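You operate a simulated robot arm through the tools that you are given. There is no shell and no other tool.

Carry out the task below with a simulated robot arm. There is one attempt and no reset: what you move stays moved.

## Task
Feed the shuttle a tray; reload the holder with the big clear tray.
Fine: lower tray dropped on the shuttle, upper tray let down, big clear tray on the upper gate; both gates in; the shuttle ends at D27.

The check looks at the end state, three seconds after you hand in, the way a careful person would. Anything else that was tipped, shoved, dropped, spilled or broken makes it a failure.

## Robot
A 7-joint arm with a fingered hand on a trunk, on a base that drives. Base frame: it is fixed to the floor where the robot stands at the start and does not move with it; the origin is under the middle of the robot, x ahead of it, y to its left, z up. Lengths are in mm, angles in degrees, forces in N, time in s.
Its first joint turns from -166.0 to 166.0 degrees. Places, roughly: deck of the tray shuttle [3000, -1900, 800]; lower gate [2900, -1700, 900]; top of the lower gate [2900, -1700, 900]; top of the upper gate [2900, -1700, 900]; tray [3000, -1250, 750]; tray shuttle [3000, -1900, 800]; upper gate [2900, -1700, 900]. Payload 4 kg.
The TCP is the grasp point between the finger pads, 30 mm short of the fingertips. In the tool frame z runs along the fingers and y along their closing line. Largest opening 104 mm; the body of the gripper starts 35 mm behind the TCP. The gripper is a hand of 4 fingers: y runs from the thumb to the fingers, the wrist lies at [-15, -113, -190] in the tool frame.
Orientation is told as [roll, pitch, yaw] about the base's x, y, z axes, in that order, counted from this pose: with the fingers straight down and the wrist toward the robot, the tool's x, y and z point along [0, 1, 0], [1, 0, 0] and [0, 0, -1] of the base frame.

## Interface
- The arm moves only by the tool jog_arm. Its argument "rows" is a list of rows, each a list of 6 numbers: the shift along the base's x, y, z in mm, then the turn, a rotation vector about the base's x, y, z in degrees. In form: [[x, y, z, ax, ay, az], ...]. A call has 1 to 20 rows; each row is the pose to reach, as a shift and turn from the pose commanded when the call began. A row lasts 0.2 s, in which the tool goes at most 50 mm and 8.6 degrees; a call with a longer step from one row to the next is refused whole. A pose out of reach is approached as far as the arm can. The call stops where the force on the tool passes 90 N (or 10 N more than at its start, if that is more) or the arm is blocked; 0.2 s more then pass. In this call time passes only in rows, and 0.2 s behind the last. The reply holds the time, the measured pose of the TCP, the force on the tool along the base axes, the opening and the grip force, in the units named above and with some noise, with the torque about the TCP (base axes, N m) and any sound that the robot's microphone picked up, and new pictures: "show" is both (left out), scene, wrist or none.
- Cameras (640 x 400 px; columns grow to the right, rows downward): "scene" is now at [319.6, 167, 1221.8]; the picture's right is [-0.39, -0.92, 0.00], its down [-0.58, 0.24, -0.78] and it looks along [0.72, -0.30, -0.63] (base axes); focal length 263 px, centre (320, 200). "wrist" rides on the gripper at [61, -92, -130] in the tool frame; the picture's right is [-0.81, 0.28, -0.52], its down [-0.53, -0.71, 0.46] and it looks along [-0.24, 0.64, 0.72] (tool axes); focal length 275 px, centre (320, 200). There is no depth. A picture from a camera that has moved, and an enlarged one, comes with that camera's place and axes in the base frame and with its lens.
- steer(legs): drives the robot by 1 to 6 legs, each [ahead, left, turn to the left] in mm, mm and degrees, along the robot's own axes; the way and the turn of a leg run together, so that a leg with both is an arc; at most 1500 mm and 180 degrees a leg. The arm and the cameras ride along, it lands a little off, and it stops where it bumps. It gives what a move gives, and a new picture of the scene camera.
- curl_fingers(index, middle, ring, thumb_bend, thumb_turn): sets how far each is bent, from 0 (flat) to 1 (curled in); at 0.3 the hand is open as for a grip, at 0.7 the pads meet at the TCP. One left out holds its place. A second passes; each finger stops where it meets its share of the squeeze, and holds until it gets a number again. It is the only way to open and close the hand. It gives what a move gives, with no picture; readings hold the bend of each and the force on the fingers (four entries, about 0 where the hand has none), thumb and palm. thumb_turn goes from beside the hand (0) to across from the fingers (1), as for a grip.
- turn_head(pan, tilt): turns the head with the scene camera to pan (to the left, within 143 degrees either way) and tilt (down, from -29 to 69), counted from straight ahead of the robot. It gives what a move gives, and a new picture of the scene camera.
- inspect(camera, box): a new picture of the part [left, top, right, bottom] of that camera's present view, enlarged. No time passes.
- hand_in(): hands the job in; it is judged then, once.

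Nothing tells you exact positions but the pictures and the camera data. Unless the task says otherwise, let go and move clear before handing in.

The tools are called after "Emit:" as name(argument=value, ...) on one line, values as JSON. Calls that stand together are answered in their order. jog_arm: Moves the arm, as the interface text tells. Its arguments: {"type":"object","properties":{"rows":{"type":"array"},"show":{"type":"string","enum":["both","scene","wrist","none"]}},"required":["rows"]} The other tools are called the same way: curl_fingers (index, middle, ring, thumb_bend, thumb_turn) moves the fingers one by one; steer (legs) drives the base; turn_head (pan, tilt) turns the head that bears the scene camera; inspect (camera, box) takes an enlarged picture of a part of a camera's view; hand_in () hands the job in.

At the start:

```text
time: 0.0
tool_pos: [716.9, -171.0, 1006.0]
tool_rot: [0.0, -0.1, 0.0]
wrist_force: [0.2, -0.5, -0.1]
torque: [0.0, 0.0, 0.01]
width: 103.5
grip_force: 0.2
shape: jaw
bend: [0.3, 0.3, 0.3, 0.3, 0.98]
finger forces: [0.0, 0.0, 0.0, 0.1, 0.1, 0.0]
robot x, y, heading: [-1.6, -1.6, -0.0]
head pan, tilt: [-22.8, 39.1]
```

scene: 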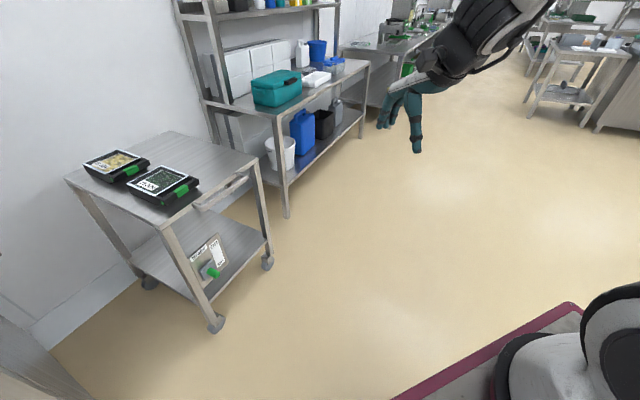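
wrist: 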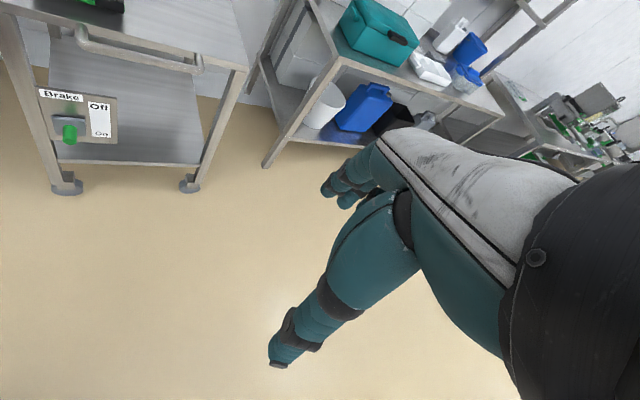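

I see a lab or kitchen with a cart on the left, shelves along the wall and, far off, a bench with equipment. The work place should be about 3 m ahead and 1.7 m to the right, so I'll look that way first.

Emit:
turn_head(pan=-32, tilt=10)

```text
time: 0.9
tool_pos: [716.5, -171.9, 1007.1]
tool_rot: [0.0, 0.0, 0.0]
wrist_force: [-0.1, 0.0, 0.2]
torque: [0.0, -0.02, 0.01]
width: 103.6
grip_force: 0.1
shape: jaw
bend: [0.3, 0.3, 0.3, 0.3, 0.98]
finger forces: [0.0, 0.1, 0.0, 0.1, 0.0, 0.1]
robot x, y, heading: [-2.2, 2.0, -0.2]
head pan, tilt: [-32.0, 10.0]
camera scene: at [319.6, 150.9, 1268.1], right [-0.53, -0.85, 0.0], down [-0.15, 0.09, -0.98], along [0.84, -0.52, -0.17], focal length 263 px, centre (320, 200)
```

scene: 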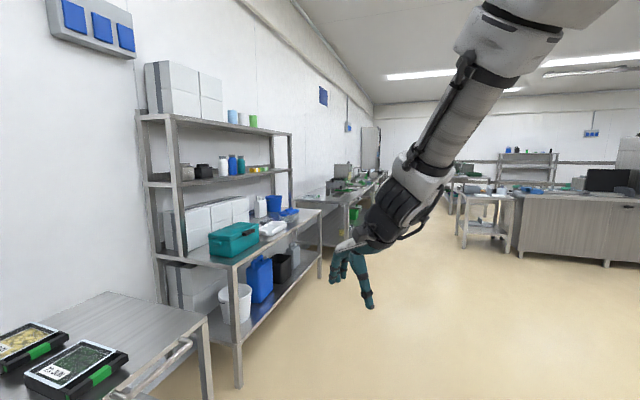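

The work place falls at about pixel (345, 185), on the far bench with the green-marked equipment. I'll enlarge that part and the cart.

Emit:
inspect(camera="scene", box=[280, 140, 400, 215])

Emit:
inspect(camera="scene", box=[440, 140, 640, 265])

Emit:
inspect(camera="scene", box=[0, 280, 240, 400])

```text
5.33 times, centred on (340, 178) of scene
camera zoom: at [319.6, 150.9, 1268.1], right [-0.53, -0.85, 0.0], down [-0.15, 0.09, -0.98], along [0.84, -0.52, -0.17], focal length 1403 px, centre (213, 320)
```

zoom: 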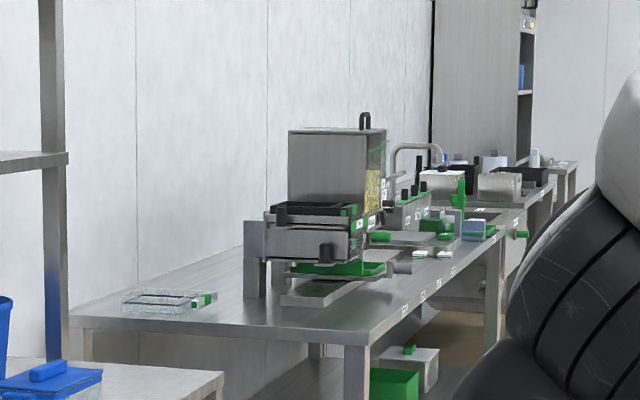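

```text
3.20 times, centred on (540, 202) of scene
camera zoom: at [319.6, 150.9, 1268.1], right [-0.53, -0.85, 0.0], down [-0.15, 0.09, -0.98], along [0.84, -0.52, -0.17], focal length 842 px, centre (-384, 192)
```

zoom: 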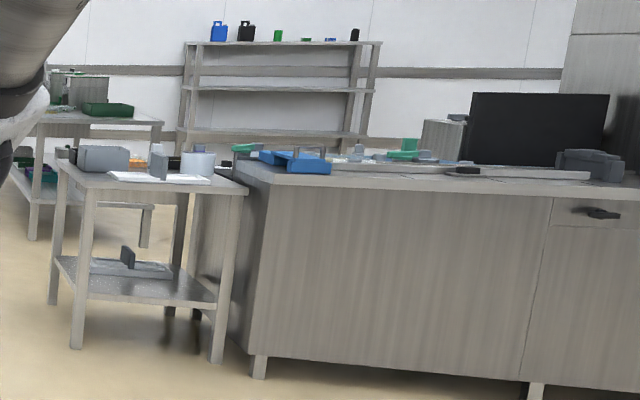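

```text
2.67 times, centred on (120, 340) of scene
camera zoom: at [319.6, 150.9, 1268.1], right [-0.53, -0.85, 0.0], down [-0.15, 0.09, -0.98], along [0.84, -0.52, -0.17], focal length 701 px, centre (853, -173)
```

zoom: 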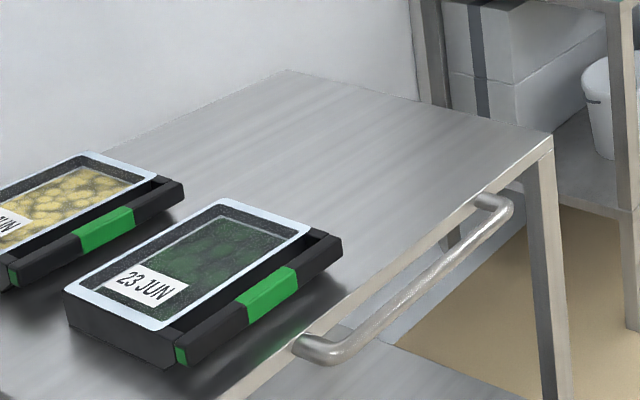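

The machine stands on the bench along the wall, with the big clear tray to its left. The bench appears turned by about 32°. I'll drive to a point in front of it and look.

Emit:
steer(legs=[[0, 0, -53.7], [1500, 0, 0], [1500, 0, 0], [200, 0, 0], [0, 0, 85.7]])

Emit:
turn_head(pan=0, tilt=25)

```text
time: 22.8
tool_pos: [2607.4, -2385.1, 1006.2]
tool_rot: [0.0, 0.0, 31.7]
wrist_force: [0.0, 0.6, 0.8]
torque: [-0.04, -0.01, 0.01]
width: 103.6
grip_force: 0.0
shape: jaw
bend: [0.3, 0.3, 0.3, 0.3, 0.98]
finger forces: [0.1, 0.0, 0.0, 0.1, 0.1, 0.1]
robot x, y, heading: [1909.7, -2616.5, 31.6]
head pan, tilt: [-32.0, 10.0]
camera scene: at [2100.9, -2319.8, 1268.2], right [-0.01, -1.0, 0.0], down [-0.17, 0.0, -0.98], along [0.98, -0.01, -0.17], focal length 263 px, centre (320, 200)
```

scene: 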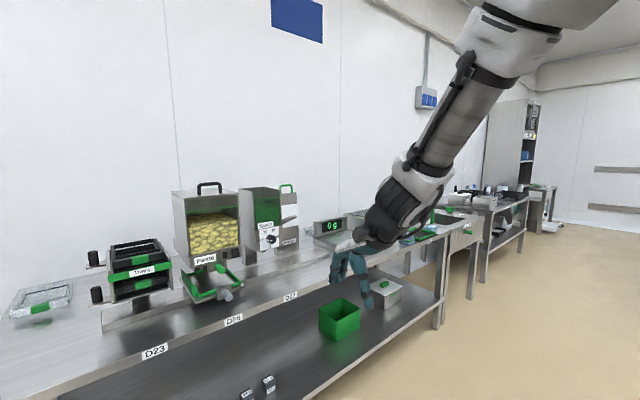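

```text
time: 23.8
tool_pos: [2607.5, -2385.1, 1005.5]
tool_rot: [-0.1, 0.0, 31.8]
wrist_force: [-0.1, 0.0, -0.3]
torque: [0.0, -0.01, 0.0]
width: 103.7
grip_force: 0.0
shape: jaw
bend: [0.3, 0.3, 0.3, 0.3, 0.98]
finger forces: [0.1, 0.1, 0.0, 0.1, 0.1, 0.0]
robot x, y, heading: [1912.5, -2615.4, 31.7]
head pan, tilt: [0.0, 25.0]
camera scene: at [2086.3, -2271.0, 1243.8], right [0.52, -0.85, 0.0], down [-0.36, -0.22, -0.91], along [0.77, 0.48, -0.42], focal length 263 px, centre (320, 200)
```

scene: 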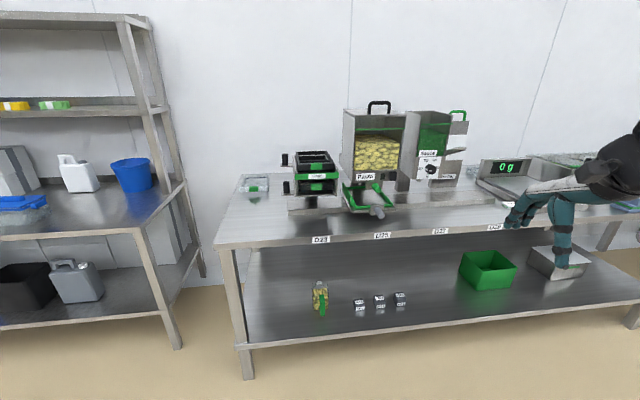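

Emit:
inspect(camera="scene", box=[225, 140, 385, 240])

Emit:
inspect(camera="scene", box=[330, 140, 530, 265])

Emit:
inspect(camera="scene", box=[300, 270, 420, 345])

```text
4.00 times, centred on (305, 190) of scene
camera zoom: at [2086.3, -2271.0, 1243.8], right [0.52, -0.85, 0.0], down [-0.36, -0.22, -0.91], along [0.77, 0.48, -0.42], focal length 1052 px, centre (380, 240)
```

zoom: 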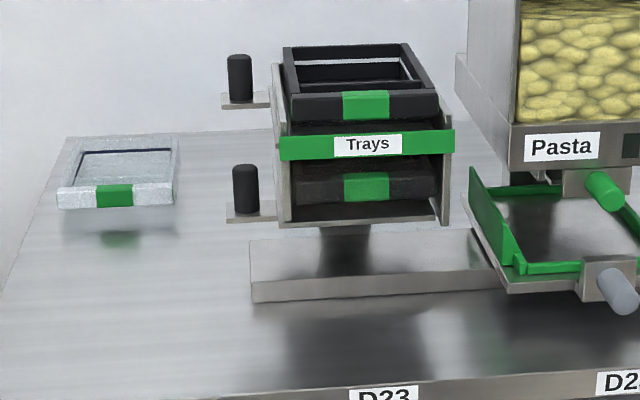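

```text
3.20 times, centred on (430, 202) of scene
camera zoom: at [2086.3, -2271.0, 1243.8], right [0.52, -0.85, 0.0], down [-0.36, -0.22, -0.91], along [0.77, 0.48, -0.42], focal length 842 px, centre (-32, 192)
```

zoom: 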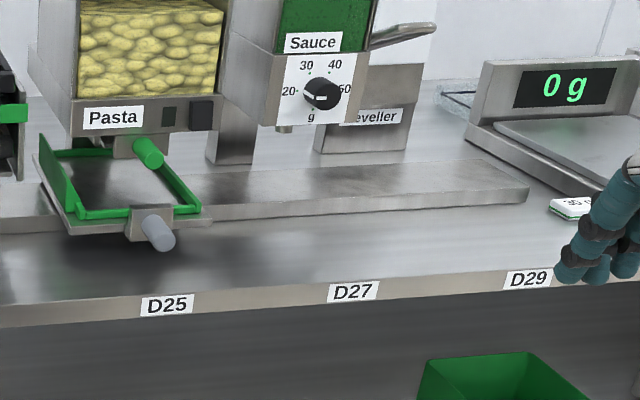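

```text
5.33 times, centred on (360, 308) of scene
camera zoom: at [2086.3, -2271.0, 1243.8], right [0.52, -0.85, 0.0], down [-0.36, -0.22, -0.91], along [0.77, 0.48, -0.42], focal length 1403 px, centre (107, -373)
```

zoom: 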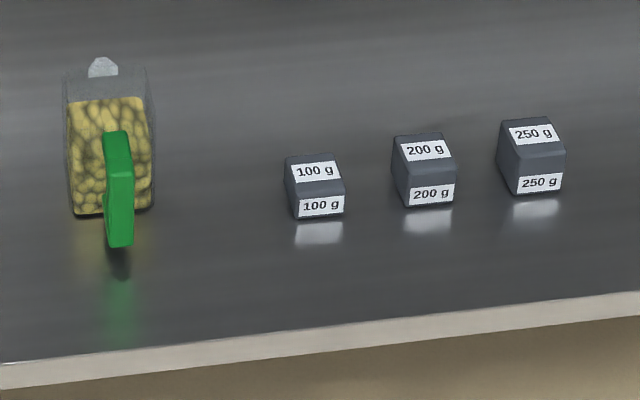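

The tray holder stands at D23 with two gates and black knobs on their left. The shuttle is at D25 with a grey front handle, and the clear tray lies on the bench to the left. I'll raise the arm and go closer for a better look.

Emit:
jog_arm(rows=[[0, 0, 40, 0, 0, 0], [0, 0, 80, 0, 0, 0], [0, 0, 120, 0, 0, 0], [0, 0, 160, 0, 0, 0], [0, 0, 200, 0, 0, 0]], show="none")

Emit:
steer(legs=[[0, 300, 0], [380, 0, 0]])

Emit:
turn_head(pan=0, tilt=40)

```text
time: 25.0
tool_pos: [2605.6, -2386.5, 1205.8]
tool_rot: [0.1, 0.0, 31.7]
wrist_force: [-0.2, 0.3, -0.3]
torque: [-0.01, 0.0, 0.0]
width: 103.6
grip_force: 0.0
shape: jaw
bend: [0.3, 0.3, 0.3, 0.3, 0.98]
finger forces: [0.1, 0.0, 0.1, 0.0, 0.1, 0.0]
robot x, y, heading: [1905.8, -2615.2, 31.9]
head pan, tilt: [0.0, 25.0]
```

```text
time: 29.1
tool_pos: [2763.8, -1923.2, 1205.0]
tool_rot: [0.1, 0.0, 32.0]
wrist_force: [-0.3, 0.6, 0.2]
torque: [-0.02, -0.05, 0.05]
width: 103.7
grip_force: 0.0
shape: jaw
bend: [0.3, 0.3, 0.3, 0.3, 0.98]
finger forces: [0.1, 0.0, 0.1, 0.1, 0.0, 0.0]
robot x, y, heading: [2063.3, -2156.0, 31.9]
head pan, tilt: [0.0, 25.0]
camera scene: at [2243.1, -1810.0, 1243.8], right [0.53, -0.85, 0.0], down [-0.36, -0.22, -0.91], along [0.77, 0.48, -0.42], focal length 263 px, centre (320, 200)
```

scene: 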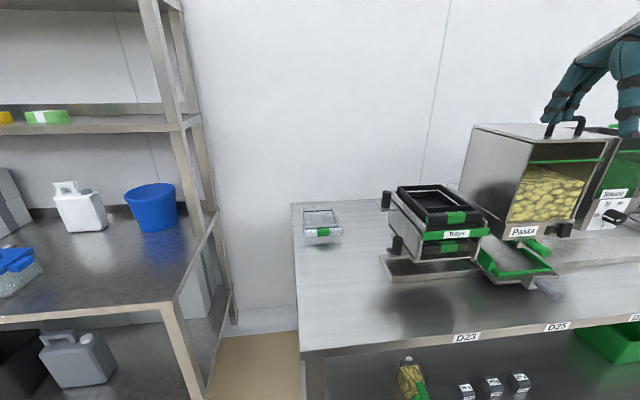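

```text
time: 29.9
tool_pos: [2761.7, -1922.2, 1205.7]
tool_rot: [0.0, 0.0, 32.0]
wrist_force: [-1.0, -0.2, 0.2]
torque: [-0.03, 0.0, 0.04]
width: 103.6
grip_force: 0.0
shape: jaw
bend: [0.3, 0.3, 0.3, 0.3, 0.98]
finger forces: [0.1, 0.0, 0.0, 0.1, 0.1, 0.0]
robot x, y, heading: [2069.9, -2154.2, 32.1]
head pan, tilt: [0.0, 40.0]
camera scene: at [2237.0, -1813.7, 1220.6], right [0.53, -0.85, 0.0], down [-0.54, -0.34, -0.77], along [0.65, 0.41, -0.64], focal length 263 px, centre (320, 200)
```

scene: 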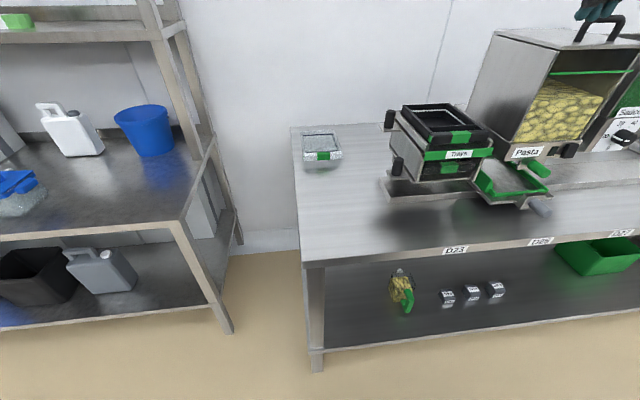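

Emit:
inspect(camera="scene", box=[280, 90, 480, 215])

Emit:
inspect(camera="scene", box=[370, 90, 490, 215])

Emit:
inspect(camera="scene", box=[440, 130, 580, 250])

```text
3.20 times, centred on (380, 152) of scene
camera zoom: at [2237.0, -1813.7, 1220.6], right [0.53, -0.85, 0.0], down [-0.54, -0.34, -0.77], along [0.65, 0.41, -0.64], focal length 842 px, centre (128, 352)
```

zoom: 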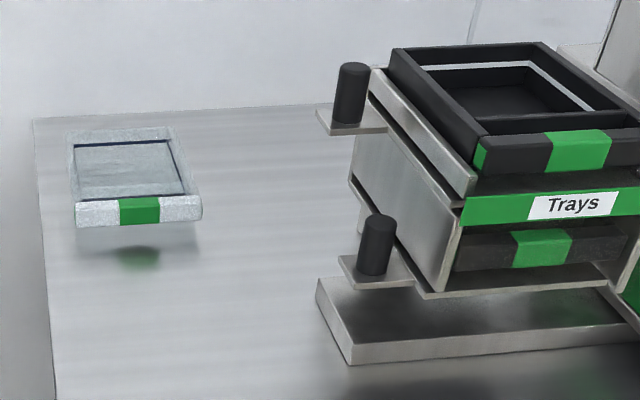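

```text
3.20 times, centred on (430, 152) of scene
camera zoom: at [2237.0, -1813.7, 1220.6], right [0.53, -0.85, 0.0], down [-0.54, -0.34, -0.77], along [0.65, 0.41, -0.64], focal length 842 px, centre (-32, 352)
```

zoom: 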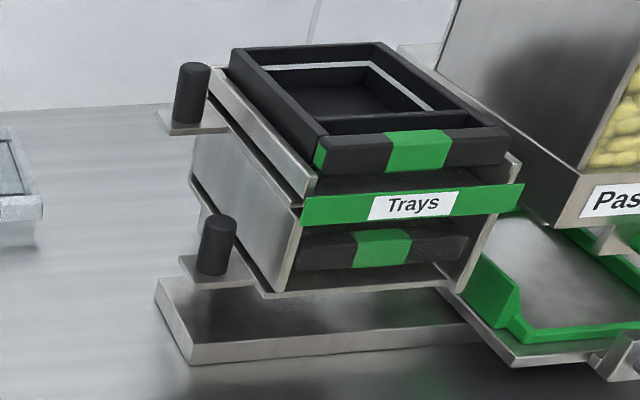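

```text
3.33 times, centred on (510, 190) of scene
camera zoom: at [2237.0, -1813.7, 1220.6], right [0.53, -0.85, 0.0], down [-0.54, -0.34, -0.77], along [0.65, 0.41, -0.64], focal length 877 px, centre (-313, 233)
```

zoom: 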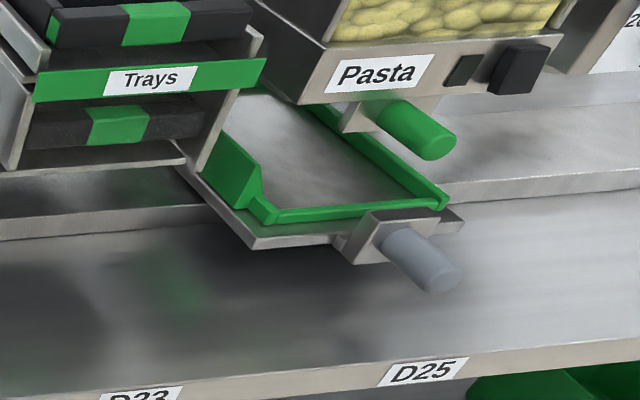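

The lower knob is nearer to me than the upper one, at roughly (along 2911, depth 1486, z 892) in a bench-aligned frame. The upper knob is at (2899, 1582, 972), the tray front at (3023, 1460), and the clear tray front at (2734, 1679). I'll swing the hand left over the bench, move the base in a little and look closer.

Emit:
jog_arm(rows=[[-24, 38, 0, 0, 0, 0], [-48, 76, 0, 0, 0, 0], [-72, 114, 0, 0, 0, 0], [-96, 152, 0, 0, 0, 0], [-120, 190, 0, 0, 0, 0], [-144, 228, 0, 0, 0, 0], [-160, 256, 0, 0, 0, 0]], show="none")

Emit:
steer(legs=[[120, 40, 0]])

Emit:
turn_head(pan=-25, tilt=40)

Emit:
inspect(camera="wrist", box=[0, 0, 640, 400])

```text
time: 31.4
tool_pos: [2603.7, -1666.8, 1206.6]
tool_rot: [-0.1, 0.0, 32.0]
wrist_force: [0.2, -0.5, -0.3]
torque: [0.0, 0.01, 0.02]
width: 103.8
grip_force: 0.1
shape: jaw
bend: [0.3, 0.3, 0.3, 0.3, 0.98]
finger forces: [0.1, 0.0, 0.0, 0.1, 0.1, 0.1]
robot x, y, heading: [2065.3, -2158.2, 31.9]
head pan, tilt: [0.0, 40.0]
```

```text
time: 32.7
tool_pos: [2683.6, -1568.5, 1206.0]
tool_rot: [0.0, -0.1, 31.9]
wrist_force: [0.0, 0.4, 0.9]
torque: [-0.04, -0.01, -0.01]
width: 103.8
grip_force: 0.1
shape: jaw
bend: [0.3, 0.3, 0.3, 0.3, 0.98]
finger forces: [0.0, 0.1, 0.0, 0.0, 0.0, 0.1]
robot x, y, heading: [2144.3, -2055.3, 32.0]
head pan, tilt: [0.0, 40.0]
camera scene: at [2317.0, -1715.2, 1220.5], right [0.53, -0.85, 0.0], down [-0.55, -0.34, -0.77], along [0.65, 0.41, -0.64], focal length 263 px, centre (320, 200)
```

scene: 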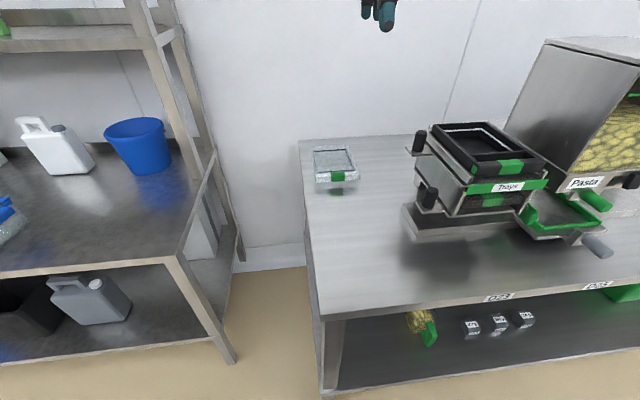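

```text
time: 33.6
tool_pos: [2684.5, -1568.0, 1206.1]
tool_rot: [0.0, 0.1, 32.0]
wrist_force: [0.7, 0.6, 0.5]
torque: [-0.01, -0.04, -0.02]
width: 104.0
grip_force: 0.0
shape: jaw
bend: [0.3, 0.3, 0.3, 0.3, 0.98]
finger forces: [0.0, 0.0, 0.0, 0.0, 0.0, 0.0]
robot x, y, heading: [2146.0, -2053.3, 32.0]
head pan, tilt: [-25.0, 40.0]
camera scene: at [2329.3, -1749.9, 1220.5], right [0.12, -0.99, 0.0], down [-0.64, -0.08, -0.77], along [0.76, 0.09, -0.64], focal length 263 px, centre (320, 200)
```

scene: 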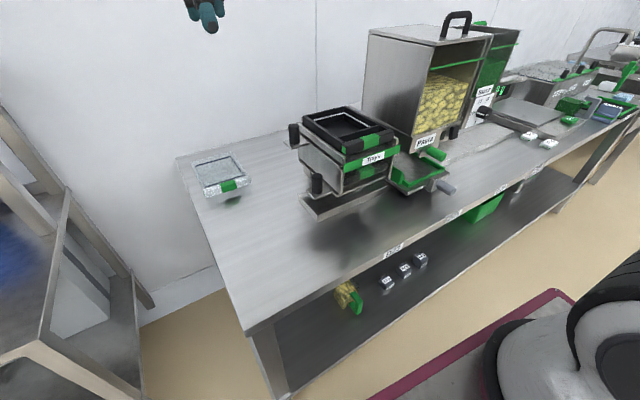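

```text
1.00 times, centred on (320, 200) of wrist (not enlarged: the box is as wide or as high as the picture)
camera zoom: at [2573.0, -1565.4, 1336.5], right [0.66, -0.54, 0.52], down [-0.32, -0.83, -0.46], along [0.68, 0.13, -0.72], focal length 275 px, centre (320, 200)
```

zoom: 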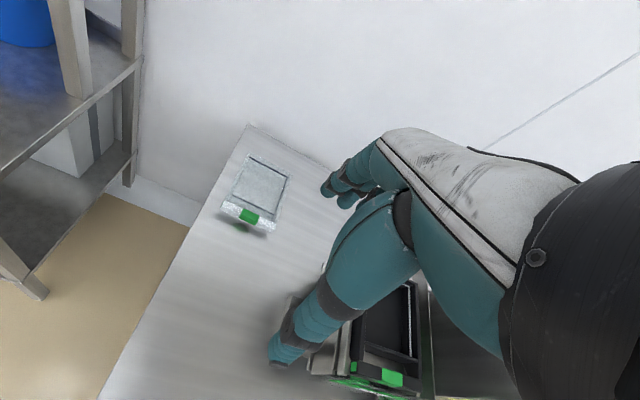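

Emit:
inspect(camera="scene", box=[280, 90, 400, 230])

Emit:
inspect(camera="scene", box=[380, 120, 500, 220])

Emit:
inspect(camera="scene", box=[170, 130, 290, 220])

Emit:
inspect(camera="wrist", box=[200, 120, 320, 240])

```text
2.86 times, centred on (340, 160) of scene
camera zoom: at [2329.3, -1749.9, 1220.5], right [0.12, -0.99, 0.0], down [-0.64, -0.08, -0.77], along [0.76, 0.09, -0.64], focal length 751 px, centre (263, 314)
```

zoom: 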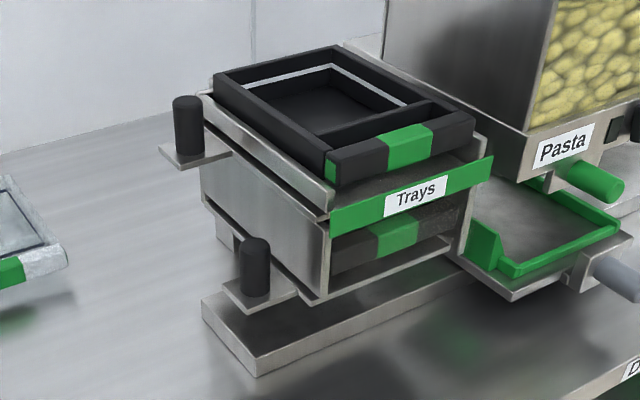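

```text
4.00 times, centred on (440, 170) of scene
camera zoom: at [2329.3, -1749.9, 1220.5], right [0.12, -0.99, 0.0], down [-0.64, -0.08, -0.77], along [0.76, 0.09, -0.64], focal length 1052 px, centre (-160, 320)
```

zoom: 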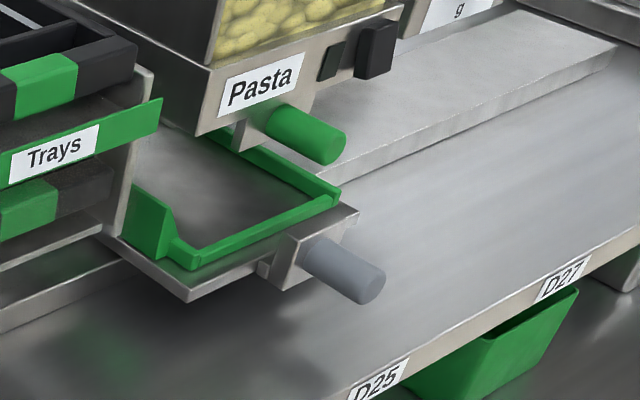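

```text
4.44 times, centred on (230, 175) of scene
camera zoom: at [2329.3, -1749.9, 1220.5], right [0.12, -0.99, 0.0], down [-0.64, -0.08, -0.77], along [0.76, 0.09, -0.64], focal length 1169 px, centre (720, 311)
```

zoom: 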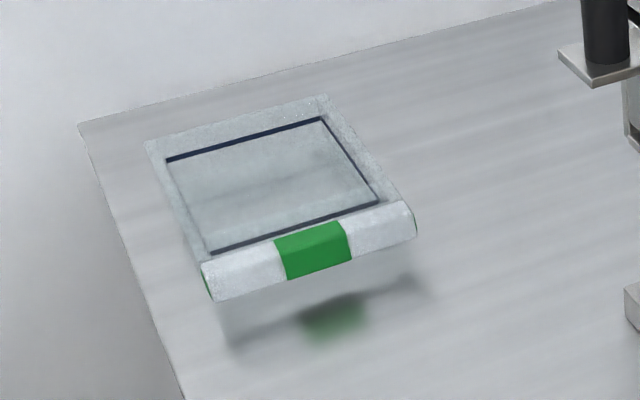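

```text
3.33 times, centred on (260, 180) of wrist
camera zoom: at [2573.0, -1565.4, 1336.5], right [0.66, -0.54, 0.52], down [-0.32, -0.83, -0.46], along [0.68, 0.13, -0.72], focal length 918 px, centre (520, 267)
```

zoom: 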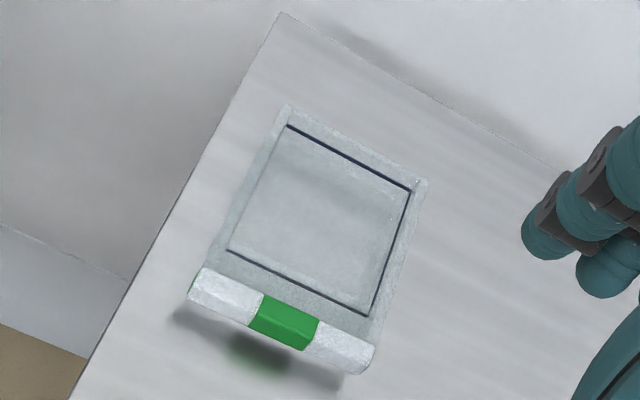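

The trays have a protruding front bar, and the shuttle's grey handle points toward me at about (3254, 1390–1435, z 801). I'll bring the hand in front of the shuttle, turned so that it closes along the bench.

Emit:
jog_arm(rows=[[16.8, -38.7, 0, 0, 0, -7.5], [33.6, -77.3, 0, 0, 0, -15], [50.4, -116, 0, 0, 0, -22.5], [67.1, -154.6, 0, 0, 0, -30], [83.9, -193.3, 0, 0, 0, -37.5], [100.7, -231.9, 0, 0, 0, -45], [117.5, -270.6, 0, 0, 0, -52.5], [134.3, -309.2, 0, 0, 0, -60], [151, -347.9, 0, 0, 0, -67.5], [167.8, -386.5, 0, 0, 0, -75], [184.6, -425.2, 0, 0, 0, -82.5], [201.4, -463.8, 0, 0, 0, -90]])

```text
time: 36.2
tool_pos: [2885.0, -2033.2, 1203.7]
tool_rot: [0.0, 0.0, -58.1]
wrist_force: [-1.2, -0.1, 0.1]
torque: [-0.01, 0.0, 0.01]
width: 103.9
grip_force: 0.1
shape: jaw
bend: [0.3, 0.3, 0.3, 0.3, 0.98]
finger forces: [0.0, 0.0, 0.0, 0.0, 0.1, 0.0]
robot x, y, heading: [2146.5, -2058.3, 31.7]
head pan, tilt: [-25.0, 40.0]
camera scene: at [2329.0, -1749.8, 1220.5], right [0.12, -0.99, 0.0], down [-0.64, -0.08, -0.77], along [0.76, 0.09, -0.64], focal length 263 px, centre (320, 200)
camera wrist: at [2887.5, -1923.1, 1334.1], right [-0.54, -0.66, 0.52], down [-0.83, 0.32, -0.46], along [0.13, -0.68, -0.72], focal length 275 px, centre (320, 200)
```

scene: 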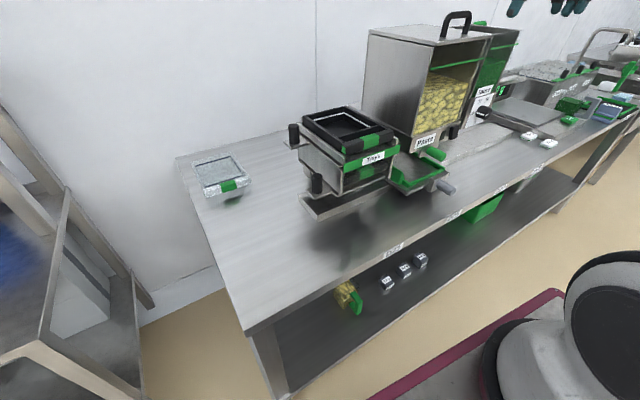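
wrist: 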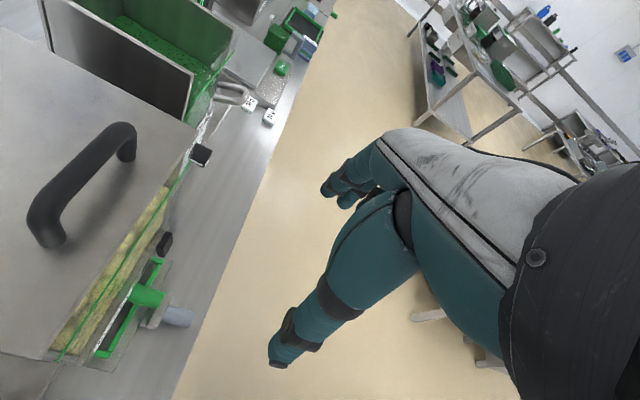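

The arm reached the turned pose over the front of the bench. Next I tilt the fingers 30° forward, so the hand body stays clear of the pasta valve, and come down in front of the shuttle handle.

Emit:
jog_arm(rows=[[0, 0, 0, 4, -6.4, 0], [0, 0, 0, 8, -12.7, 0], [0, 0, 0, 12, -19.1, 0], [0, 0, 0, 15.9, -25.4, 0], [0, 0, -45, 15.9, -25.4, 0], [0, 0, -90, 15.9, -25.4, 0], [0, 0, -135, 15.9, -25.4, 0], [0, 0, -180, 15.9, -25.4, 0], [0, 0, -225, 15.9, -25.4, 0], [-8, -5, -270, 15.9, -25.4, 0]])

Emit:
inspect(camera="scene", box=[360, 100, 520, 220])

```text
time: 38.4
tool_pos: [2885.2, -2033.9, 935.3]
tool_rot: [29.9, 0.0, -58.1]
wrist_force: [-1.0, 0.4, -0.9]
torque: [0.01, 0.03, -0.01]
width: 104.0
grip_force: 0.1
shape: jaw
bend: [0.3, 0.3, 0.3, 0.3, 0.98]
finger forces: [0.0, 0.1, 0.0, 0.1, 0.0, 0.0]
out of reach, approached as far as the arm can: row 8, 10
robot x, y, heading: [2144.3, -2059.2, 31.8]
head pan, tilt: [-25.0, 40.0]
camera scene: at [2328.6, -1750.7, 1220.7], right [0.12, -0.99, 0.0], down [-0.64, -0.08, -0.77], along [0.76, 0.09, -0.64], focal length 263 px, centre (320, 200)
camera wrist: at [2825.0, -1963.2, 1079.4], right [-0.67, -0.74, 0.04], down [-0.58, 0.48, -0.66], along [0.47, -0.47, -0.75], focal length 275 px, centre (320, 200)
```

scene: 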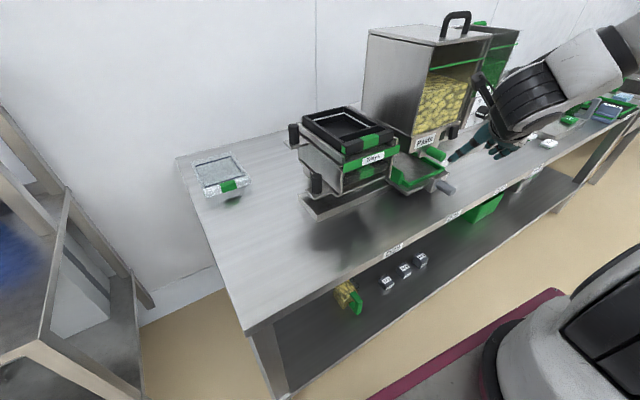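
wrist: 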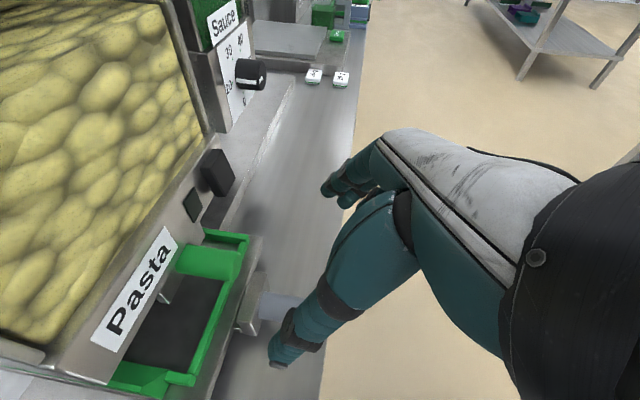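

```text
3.33 times, centred on (440, 160) of scene
camera zoom: at [2328.6, -1750.7, 1220.7], right [0.12, -0.99, 0.0], down [-0.64, -0.08, -0.77], along [0.76, 0.09, -0.64], focal length 877 px, centre (-80, 333)
```

zoom: 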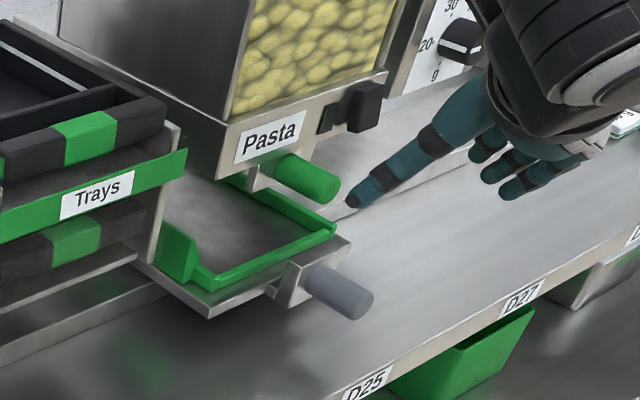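

The tilted pose is too near the robot at this stance. I'll back the base up 130 mm and shift it right 120 mm, then approach the handle.

Emit:
steer(legs=[[-130, 0, 0], [0, -120, 0]])

Emit:
turn_head(pan=-12, tilt=40)

```text
time: 40.5
tool_pos: [2835.8, -2205.7, 935.6]
tool_rot: [29.9, 0.1, -58.0]
wrist_force: [-0.7, 0.7, 0.0]
torque: [0.0, 0.03, 0.0]
width: 104.0
grip_force: 0.1
shape: jaw
bend: [0.3, 0.3, 0.3, 0.3, 0.98]
finger forces: [0.0, 0.1, 0.1, 0.0, 0.0, 0.0]
robot x, y, heading: [2099.8, -2226.1, 32.1]
head pan, tilt: [-25.0, 40.0]
camera scene: at [2280.9, -1921.1, 1220.5], right [0.12, -0.99, 0.0], down [-0.64, -0.08, -0.77], along [0.76, 0.09, -0.64], focal length 263 px, centre (320, 200)
```

scene: 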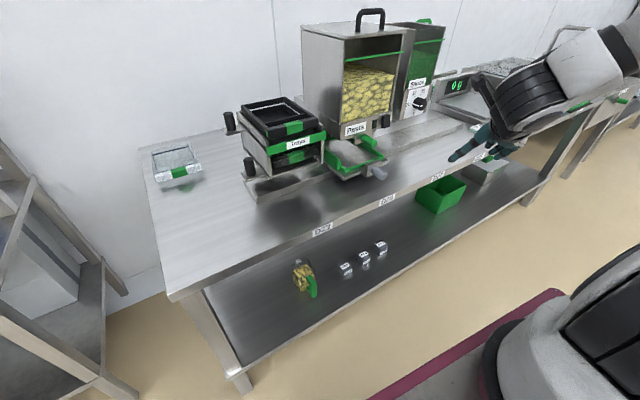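

```text
time: 41.3
tool_pos: [2837.3, -2206.5, 935.9]
tool_rot: [29.8, 0.1, -58.0]
wrist_force: [-0.1, -0.1, 0.6]
torque: [0.0, -0.01, 0.0]
width: 104.0
grip_force: 0.1
shape: jaw
bend: [0.3, 0.3, 0.3, 0.3, 0.98]
finger forces: [0.1, 0.0, 0.0, 0.0, 0.0, 0.0]
robot x, y, heading: [2093.1, -2231.3, 31.7]
head pan, tilt: [-12.0, 40.0]
camera scene: at [2276.4, -1902.4, 1220.5], right [0.34, -0.94, 0.0], down [-0.6, -0.22, -0.77], along [0.72, 0.26, -0.64], focal length 263 px, centre (320, 200)
```

scene: 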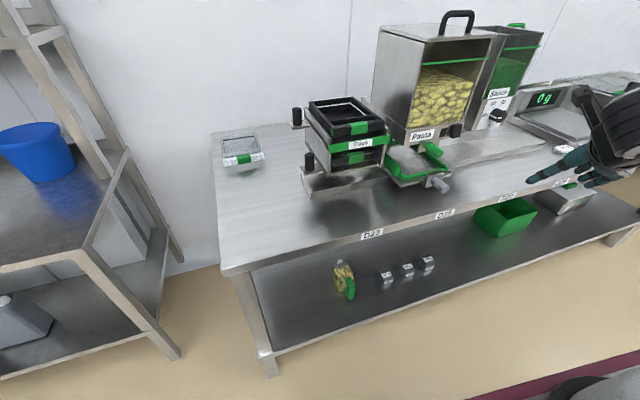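

Emit:
inspect(camera="scene", box=[370, 120, 530, 220])

Emit:
inspect(camera="scene", box=[280, 80, 440, 250])

```text
4.00 times, centred on (450, 170) of scene
camera zoom: at [2276.4, -1902.4, 1220.5], right [0.34, -0.94, 0.0], down [-0.6, -0.22, -0.77], along [0.72, 0.26, -0.64], focal length 1052 px, centre (-200, 320)
```

zoom: 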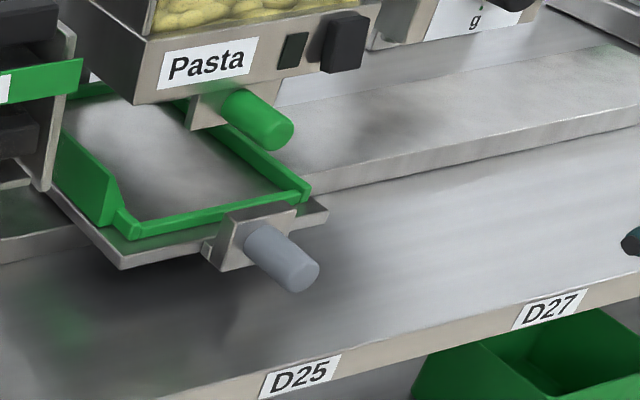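

```text
2.35 times, centred on (360, 165) of scene
camera zoom: at [2276.4, -1902.4, 1220.5], right [0.34, -0.94, 0.0], down [-0.6, -0.22, -0.77], along [0.72, 0.26, -0.64], focal length 619 px, centre (226, 282)
```

zoom: 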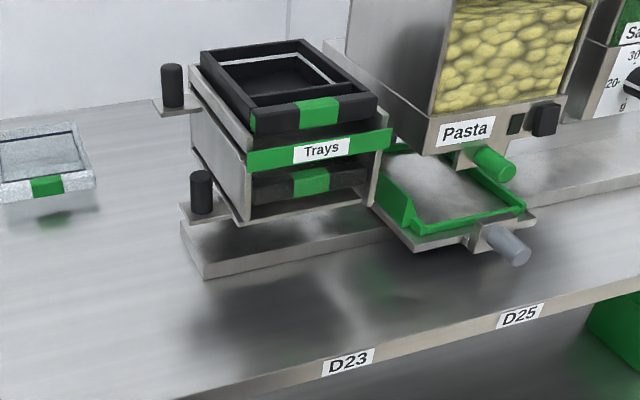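

Emit:
jog_arm(rows=[[9.4, 35.2, 0, 0, 0, 0], [18.7, 70.4, 0, 0, 0, 0], [28.1, 105.7, -15, 0, 0, 0], [37.4, 140.9, -35, 0, 0, 0], [46.8, 176.1, -55, 0, 0, 0]])

Emit:
inspect(camera="scene", box=[370, 120, 530, 220])

Emit:
inspect(camera="wrist", box=[200, 200, 400, 400])

```text
time: 42.5
tool_pos: [2881.9, -2029.7, 878.4]
tool_rot: [29.9, -0.1, -58.1]
wrist_force: [-0.7, -0.1, -0.4]
torque: [0.01, 0.0, -0.03]
width: 103.8
grip_force: 0.0
shape: jaw
bend: [0.3, 0.3, 0.3, 0.3, 0.98]
finger forces: [0.0, 0.0, 0.0, 0.0, 0.1, 0.0]
robot x, y, heading: [2096.6, -2227.4, 32.0]
head pan, tilt: [-12.0, 40.0]
camera scene: at [2276.4, -1902.6, 1220.5], right [0.34, -0.94, 0.0], down [-0.6, -0.22, -0.77], along [0.72, 0.26, -0.64], focal length 263 px, centre (320, 200)
camera wrist: at [2823.1, -1960.0, 1022.4], right [-0.67, -0.74, 0.04], down [-0.58, 0.48, -0.66], along [0.47, -0.47, -0.75], focal length 275 px, centre (320, 200)
```

scene: 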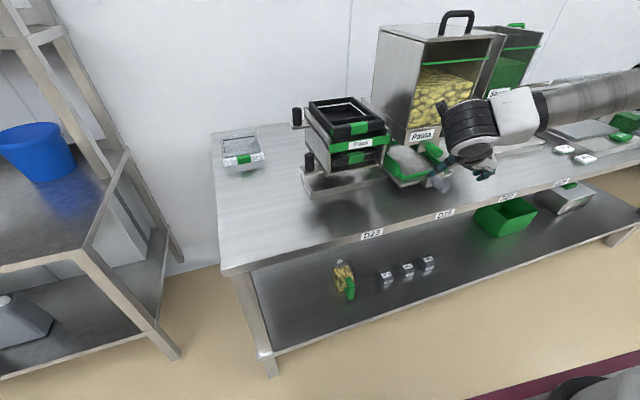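
wrist: 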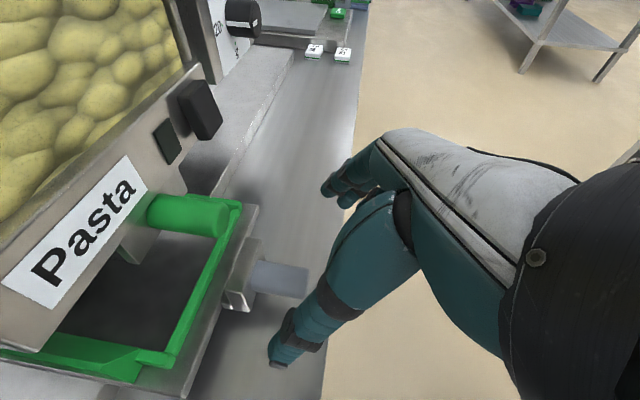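

```text
4.00 times, centred on (450, 170) of scene
camera zoom: at [2276.4, -1902.6, 1220.5], right [0.34, -0.94, 0.0], down [-0.6, -0.22, -0.77], along [0.72, 0.26, -0.64], focal length 1052 px, centre (-200, 320)
```

zoom: 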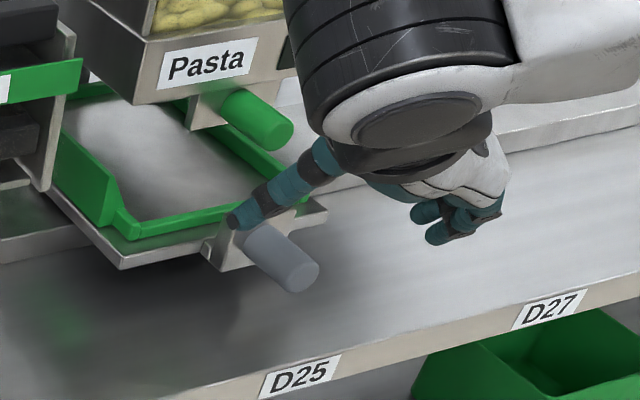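

```text
2.00 times, centred on (300, 300) of wrist
camera zoom: at [2823.1, -1960.0, 1022.4], right [-0.67, -0.74, 0.04], down [-0.58, 0.48, -0.66], along [0.47, -0.47, -0.75], focal length 551 px, centre (360, 0)
```

zoom: 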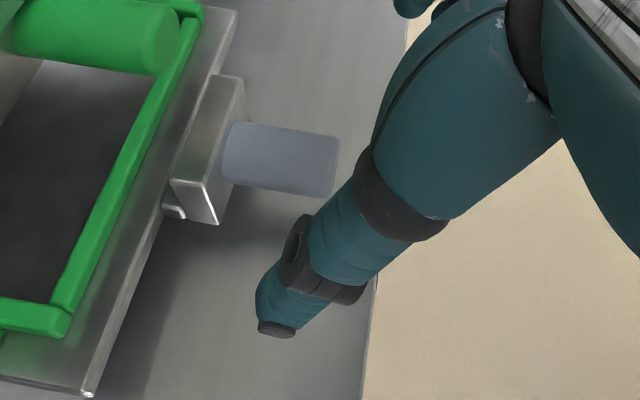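

The handle sits between the thumb (left) and fingers (right), at about (3252, 1387–1426, z 802). I'll lower onto it and close.

Emit:
jog_arm(rows=[[4, 0, -30, 0, 0, 0], [10, 4, -55, 0, 0, 0], [18.6, 8.1, -67, 0, 0, 0]])

Emit:
inspect(camera="wrist", box=[200, 200, 400, 400])

Emit:
inspect(camera="scene", box=[370, 120, 530, 220])

```text
time: 43.3
tool_pos: [2900.7, -2021.3, 815.2]
tool_rot: [29.9, 0.1, -58.0]
wrist_force: [0.3, -0.4, 1.0]
torque: [-0.03, -0.01, 0.01]
width: 103.6
grip_force: 0.0
shape: jaw
bend: [0.3, 0.3, 0.3, 0.3, 0.98]
finger forces: [0.0, 0.1, 0.1, 0.0, 0.0, 0.0]
robot x, y, heading: [2099.6, -2228.0, 32.3]
head pan, tilt: [-12.0, 40.0]
camera scene: at [2276.4, -1902.3, 1220.5], right [0.34, -0.94, 0.0], down [-0.6, -0.22, -0.77], along [0.72, 0.26, -0.64], focal length 263 px, centre (320, 200)
camera wrist: at [2841.9, -1950.9, 957.7], right [-0.67, -0.74, 0.04], down [-0.58, 0.48, -0.66], along [0.47, -0.47, -0.75], focal length 275 px, centre (320, 200)
```

scene: 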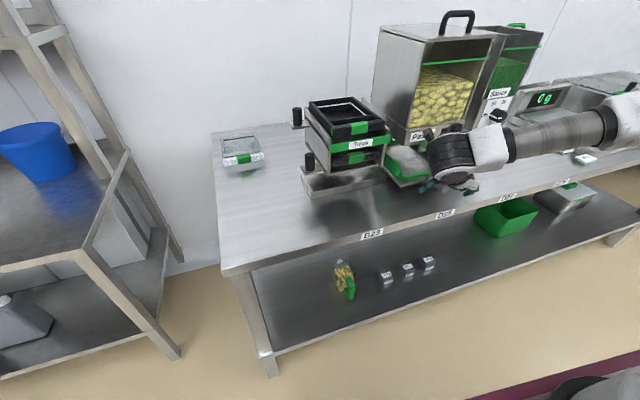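
wrist: 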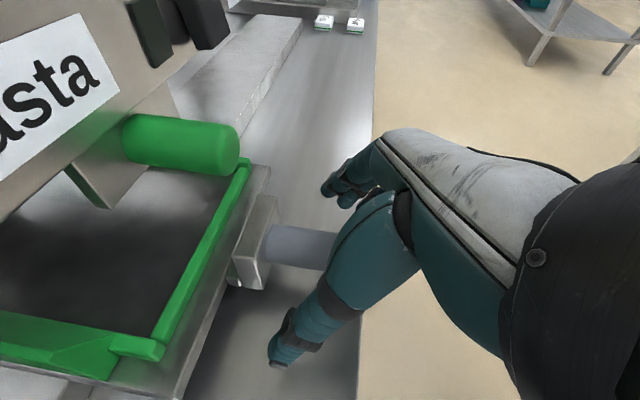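

```text
2.00 times, centred on (300, 300) of wrist
camera zoom: at [2841.9, -1950.9, 957.7], right [-0.67, -0.74, 0.04], down [-0.58, 0.48, -0.66], along [0.47, -0.47, -0.75], focal length 551 px, centre (360, 0)
```

zoom: 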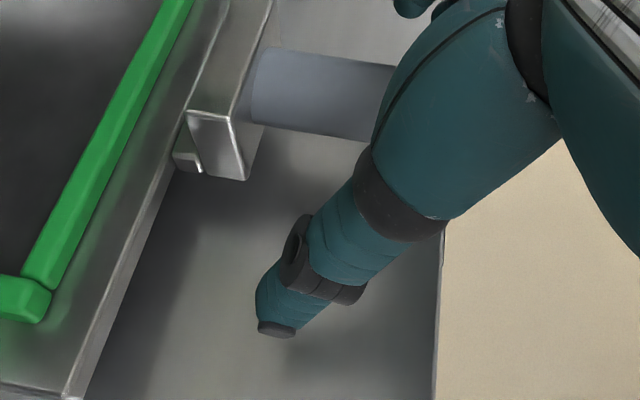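

```text
4.00 times, centred on (450, 170) of scene
camera zoom: at [2276.4, -1902.3, 1220.5], right [0.34, -0.94, 0.0], down [-0.6, -0.22, -0.77], along [0.72, 0.26, -0.64], focal length 1052 px, centre (-200, 320)
```

zoom: 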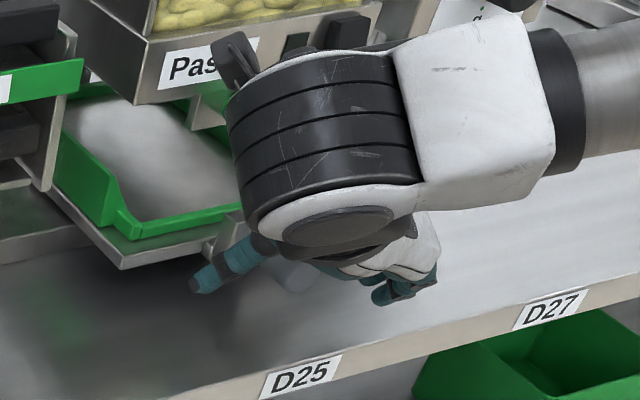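

Emit:
curl_fingers(index=0.7, middle=0.7, ring=0.7, thumb_bend=0.7)

Emit:
inspect(camera="wrist", box=[150, 150, 400, 400])

```text
time: 44.3
tool_pos: [2901.1, -2023.3, 813.3]
tool_rot: [29.7, 0.2, -58.0]
wrist_force: [1.8, -1.6, -3.7]
torque: [-0.02, 0.02, 0.04]
width: 20.0
grip_force: 7.1
shape: fingers
bend: [0.63, 0.66, 0.7, 0.63, 0.97]
finger forces: [5.2, 3.3, 0.1, 0.0, 6.2, 0.0]
robot x, y, heading: [2097.0, -2228.6, 31.9]
head pan, tilt: [-12.0, 40.0]
```

```text
1.60 times, centred on (275, 275) of wrist
camera zoom: at [2842.1, -1951.2, 957.7], right [-0.67, -0.74, 0.05], down [-0.58, 0.48, -0.66], along [0.47, -0.47, -0.75], focal length 440 px, centre (392, 80)
```

zoom: 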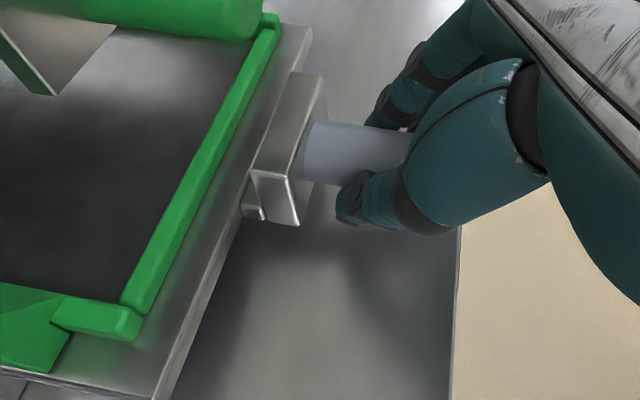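

The handle is gripped by thumb, index and middle. The D23, D25 and D27 labels show the bench is really turned about 38.7°, so I'll move along that direction and try 60 mm first.

Emit:
jog_arm(rows=[[-6.3, 7.8, 0, 0, 0, 0], [-18.8, 23.4, 0, 0, 0, 0], [-31.3, 39, 0, 0, 0, 0], [-37.5, 46.8, 0, 0, 0, 0]])

Emit:
inspect(camera="scene", box=[300, 100, 500, 250])

```text
time: 45.3
tool_pos: [2864.3, -1974.1, 813.6]
tool_rot: [29.8, 0.0, -58.0]
wrist_force: [-2.8, -2.9, -4.6]
torque: [-0.05, 0.12, 0.01]
width: 19.9
grip_force: 8.2
shape: fingers
bend: [0.63, 0.67, 0.7, 0.64, 0.98]
finger forces: [5.0, 3.7, 0.0, 0.0, 7.0, 0.0]
robot x, y, heading: [2097.0, -2225.3, 32.1]
head pan, tilt: [-12.0, 40.0]
camera scene: at [2276.5, -1902.4, 1220.5], right [0.34, -0.94, 0.0], down [-0.6, -0.22, -0.77], along [0.72, 0.26, -0.64], focal length 263 px, centre (320, 200)
camera wrist: at [2804.8, -1903.8, 958.1], right [-0.67, -0.74, 0.05], down [-0.58, 0.48, -0.66], along [0.47, -0.47, -0.75], focal length 275 px, centre (320, 200)
```

scene: 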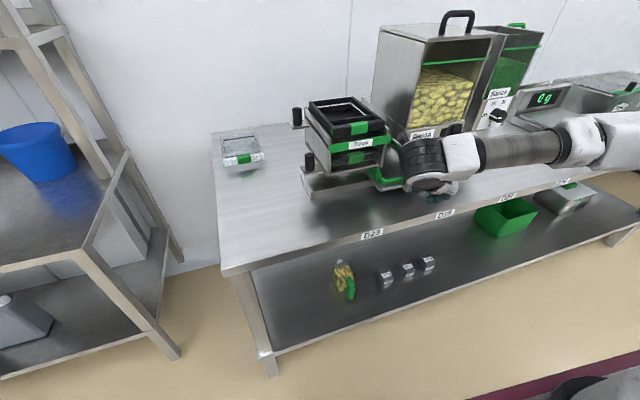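
wrist: 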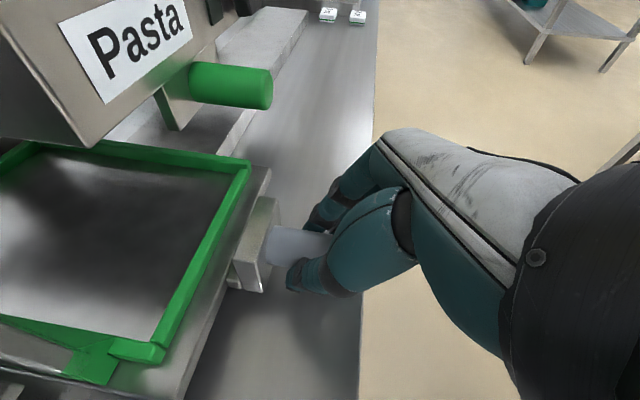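

```text
2.67 times, centred on (400, 175) of scene
camera zoom: at [2276.5, -1902.4, 1220.5], right [0.34, -0.94, 0.0], down [-0.6, -0.22, -0.77], along [0.72, 0.26, -0.64], focal length 701 px, centre (107, 267)
```

zoom: 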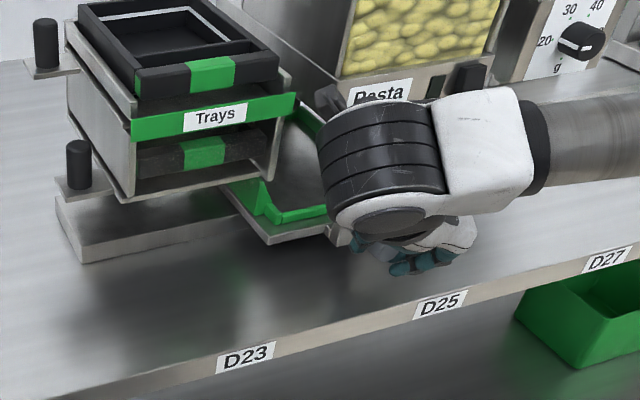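

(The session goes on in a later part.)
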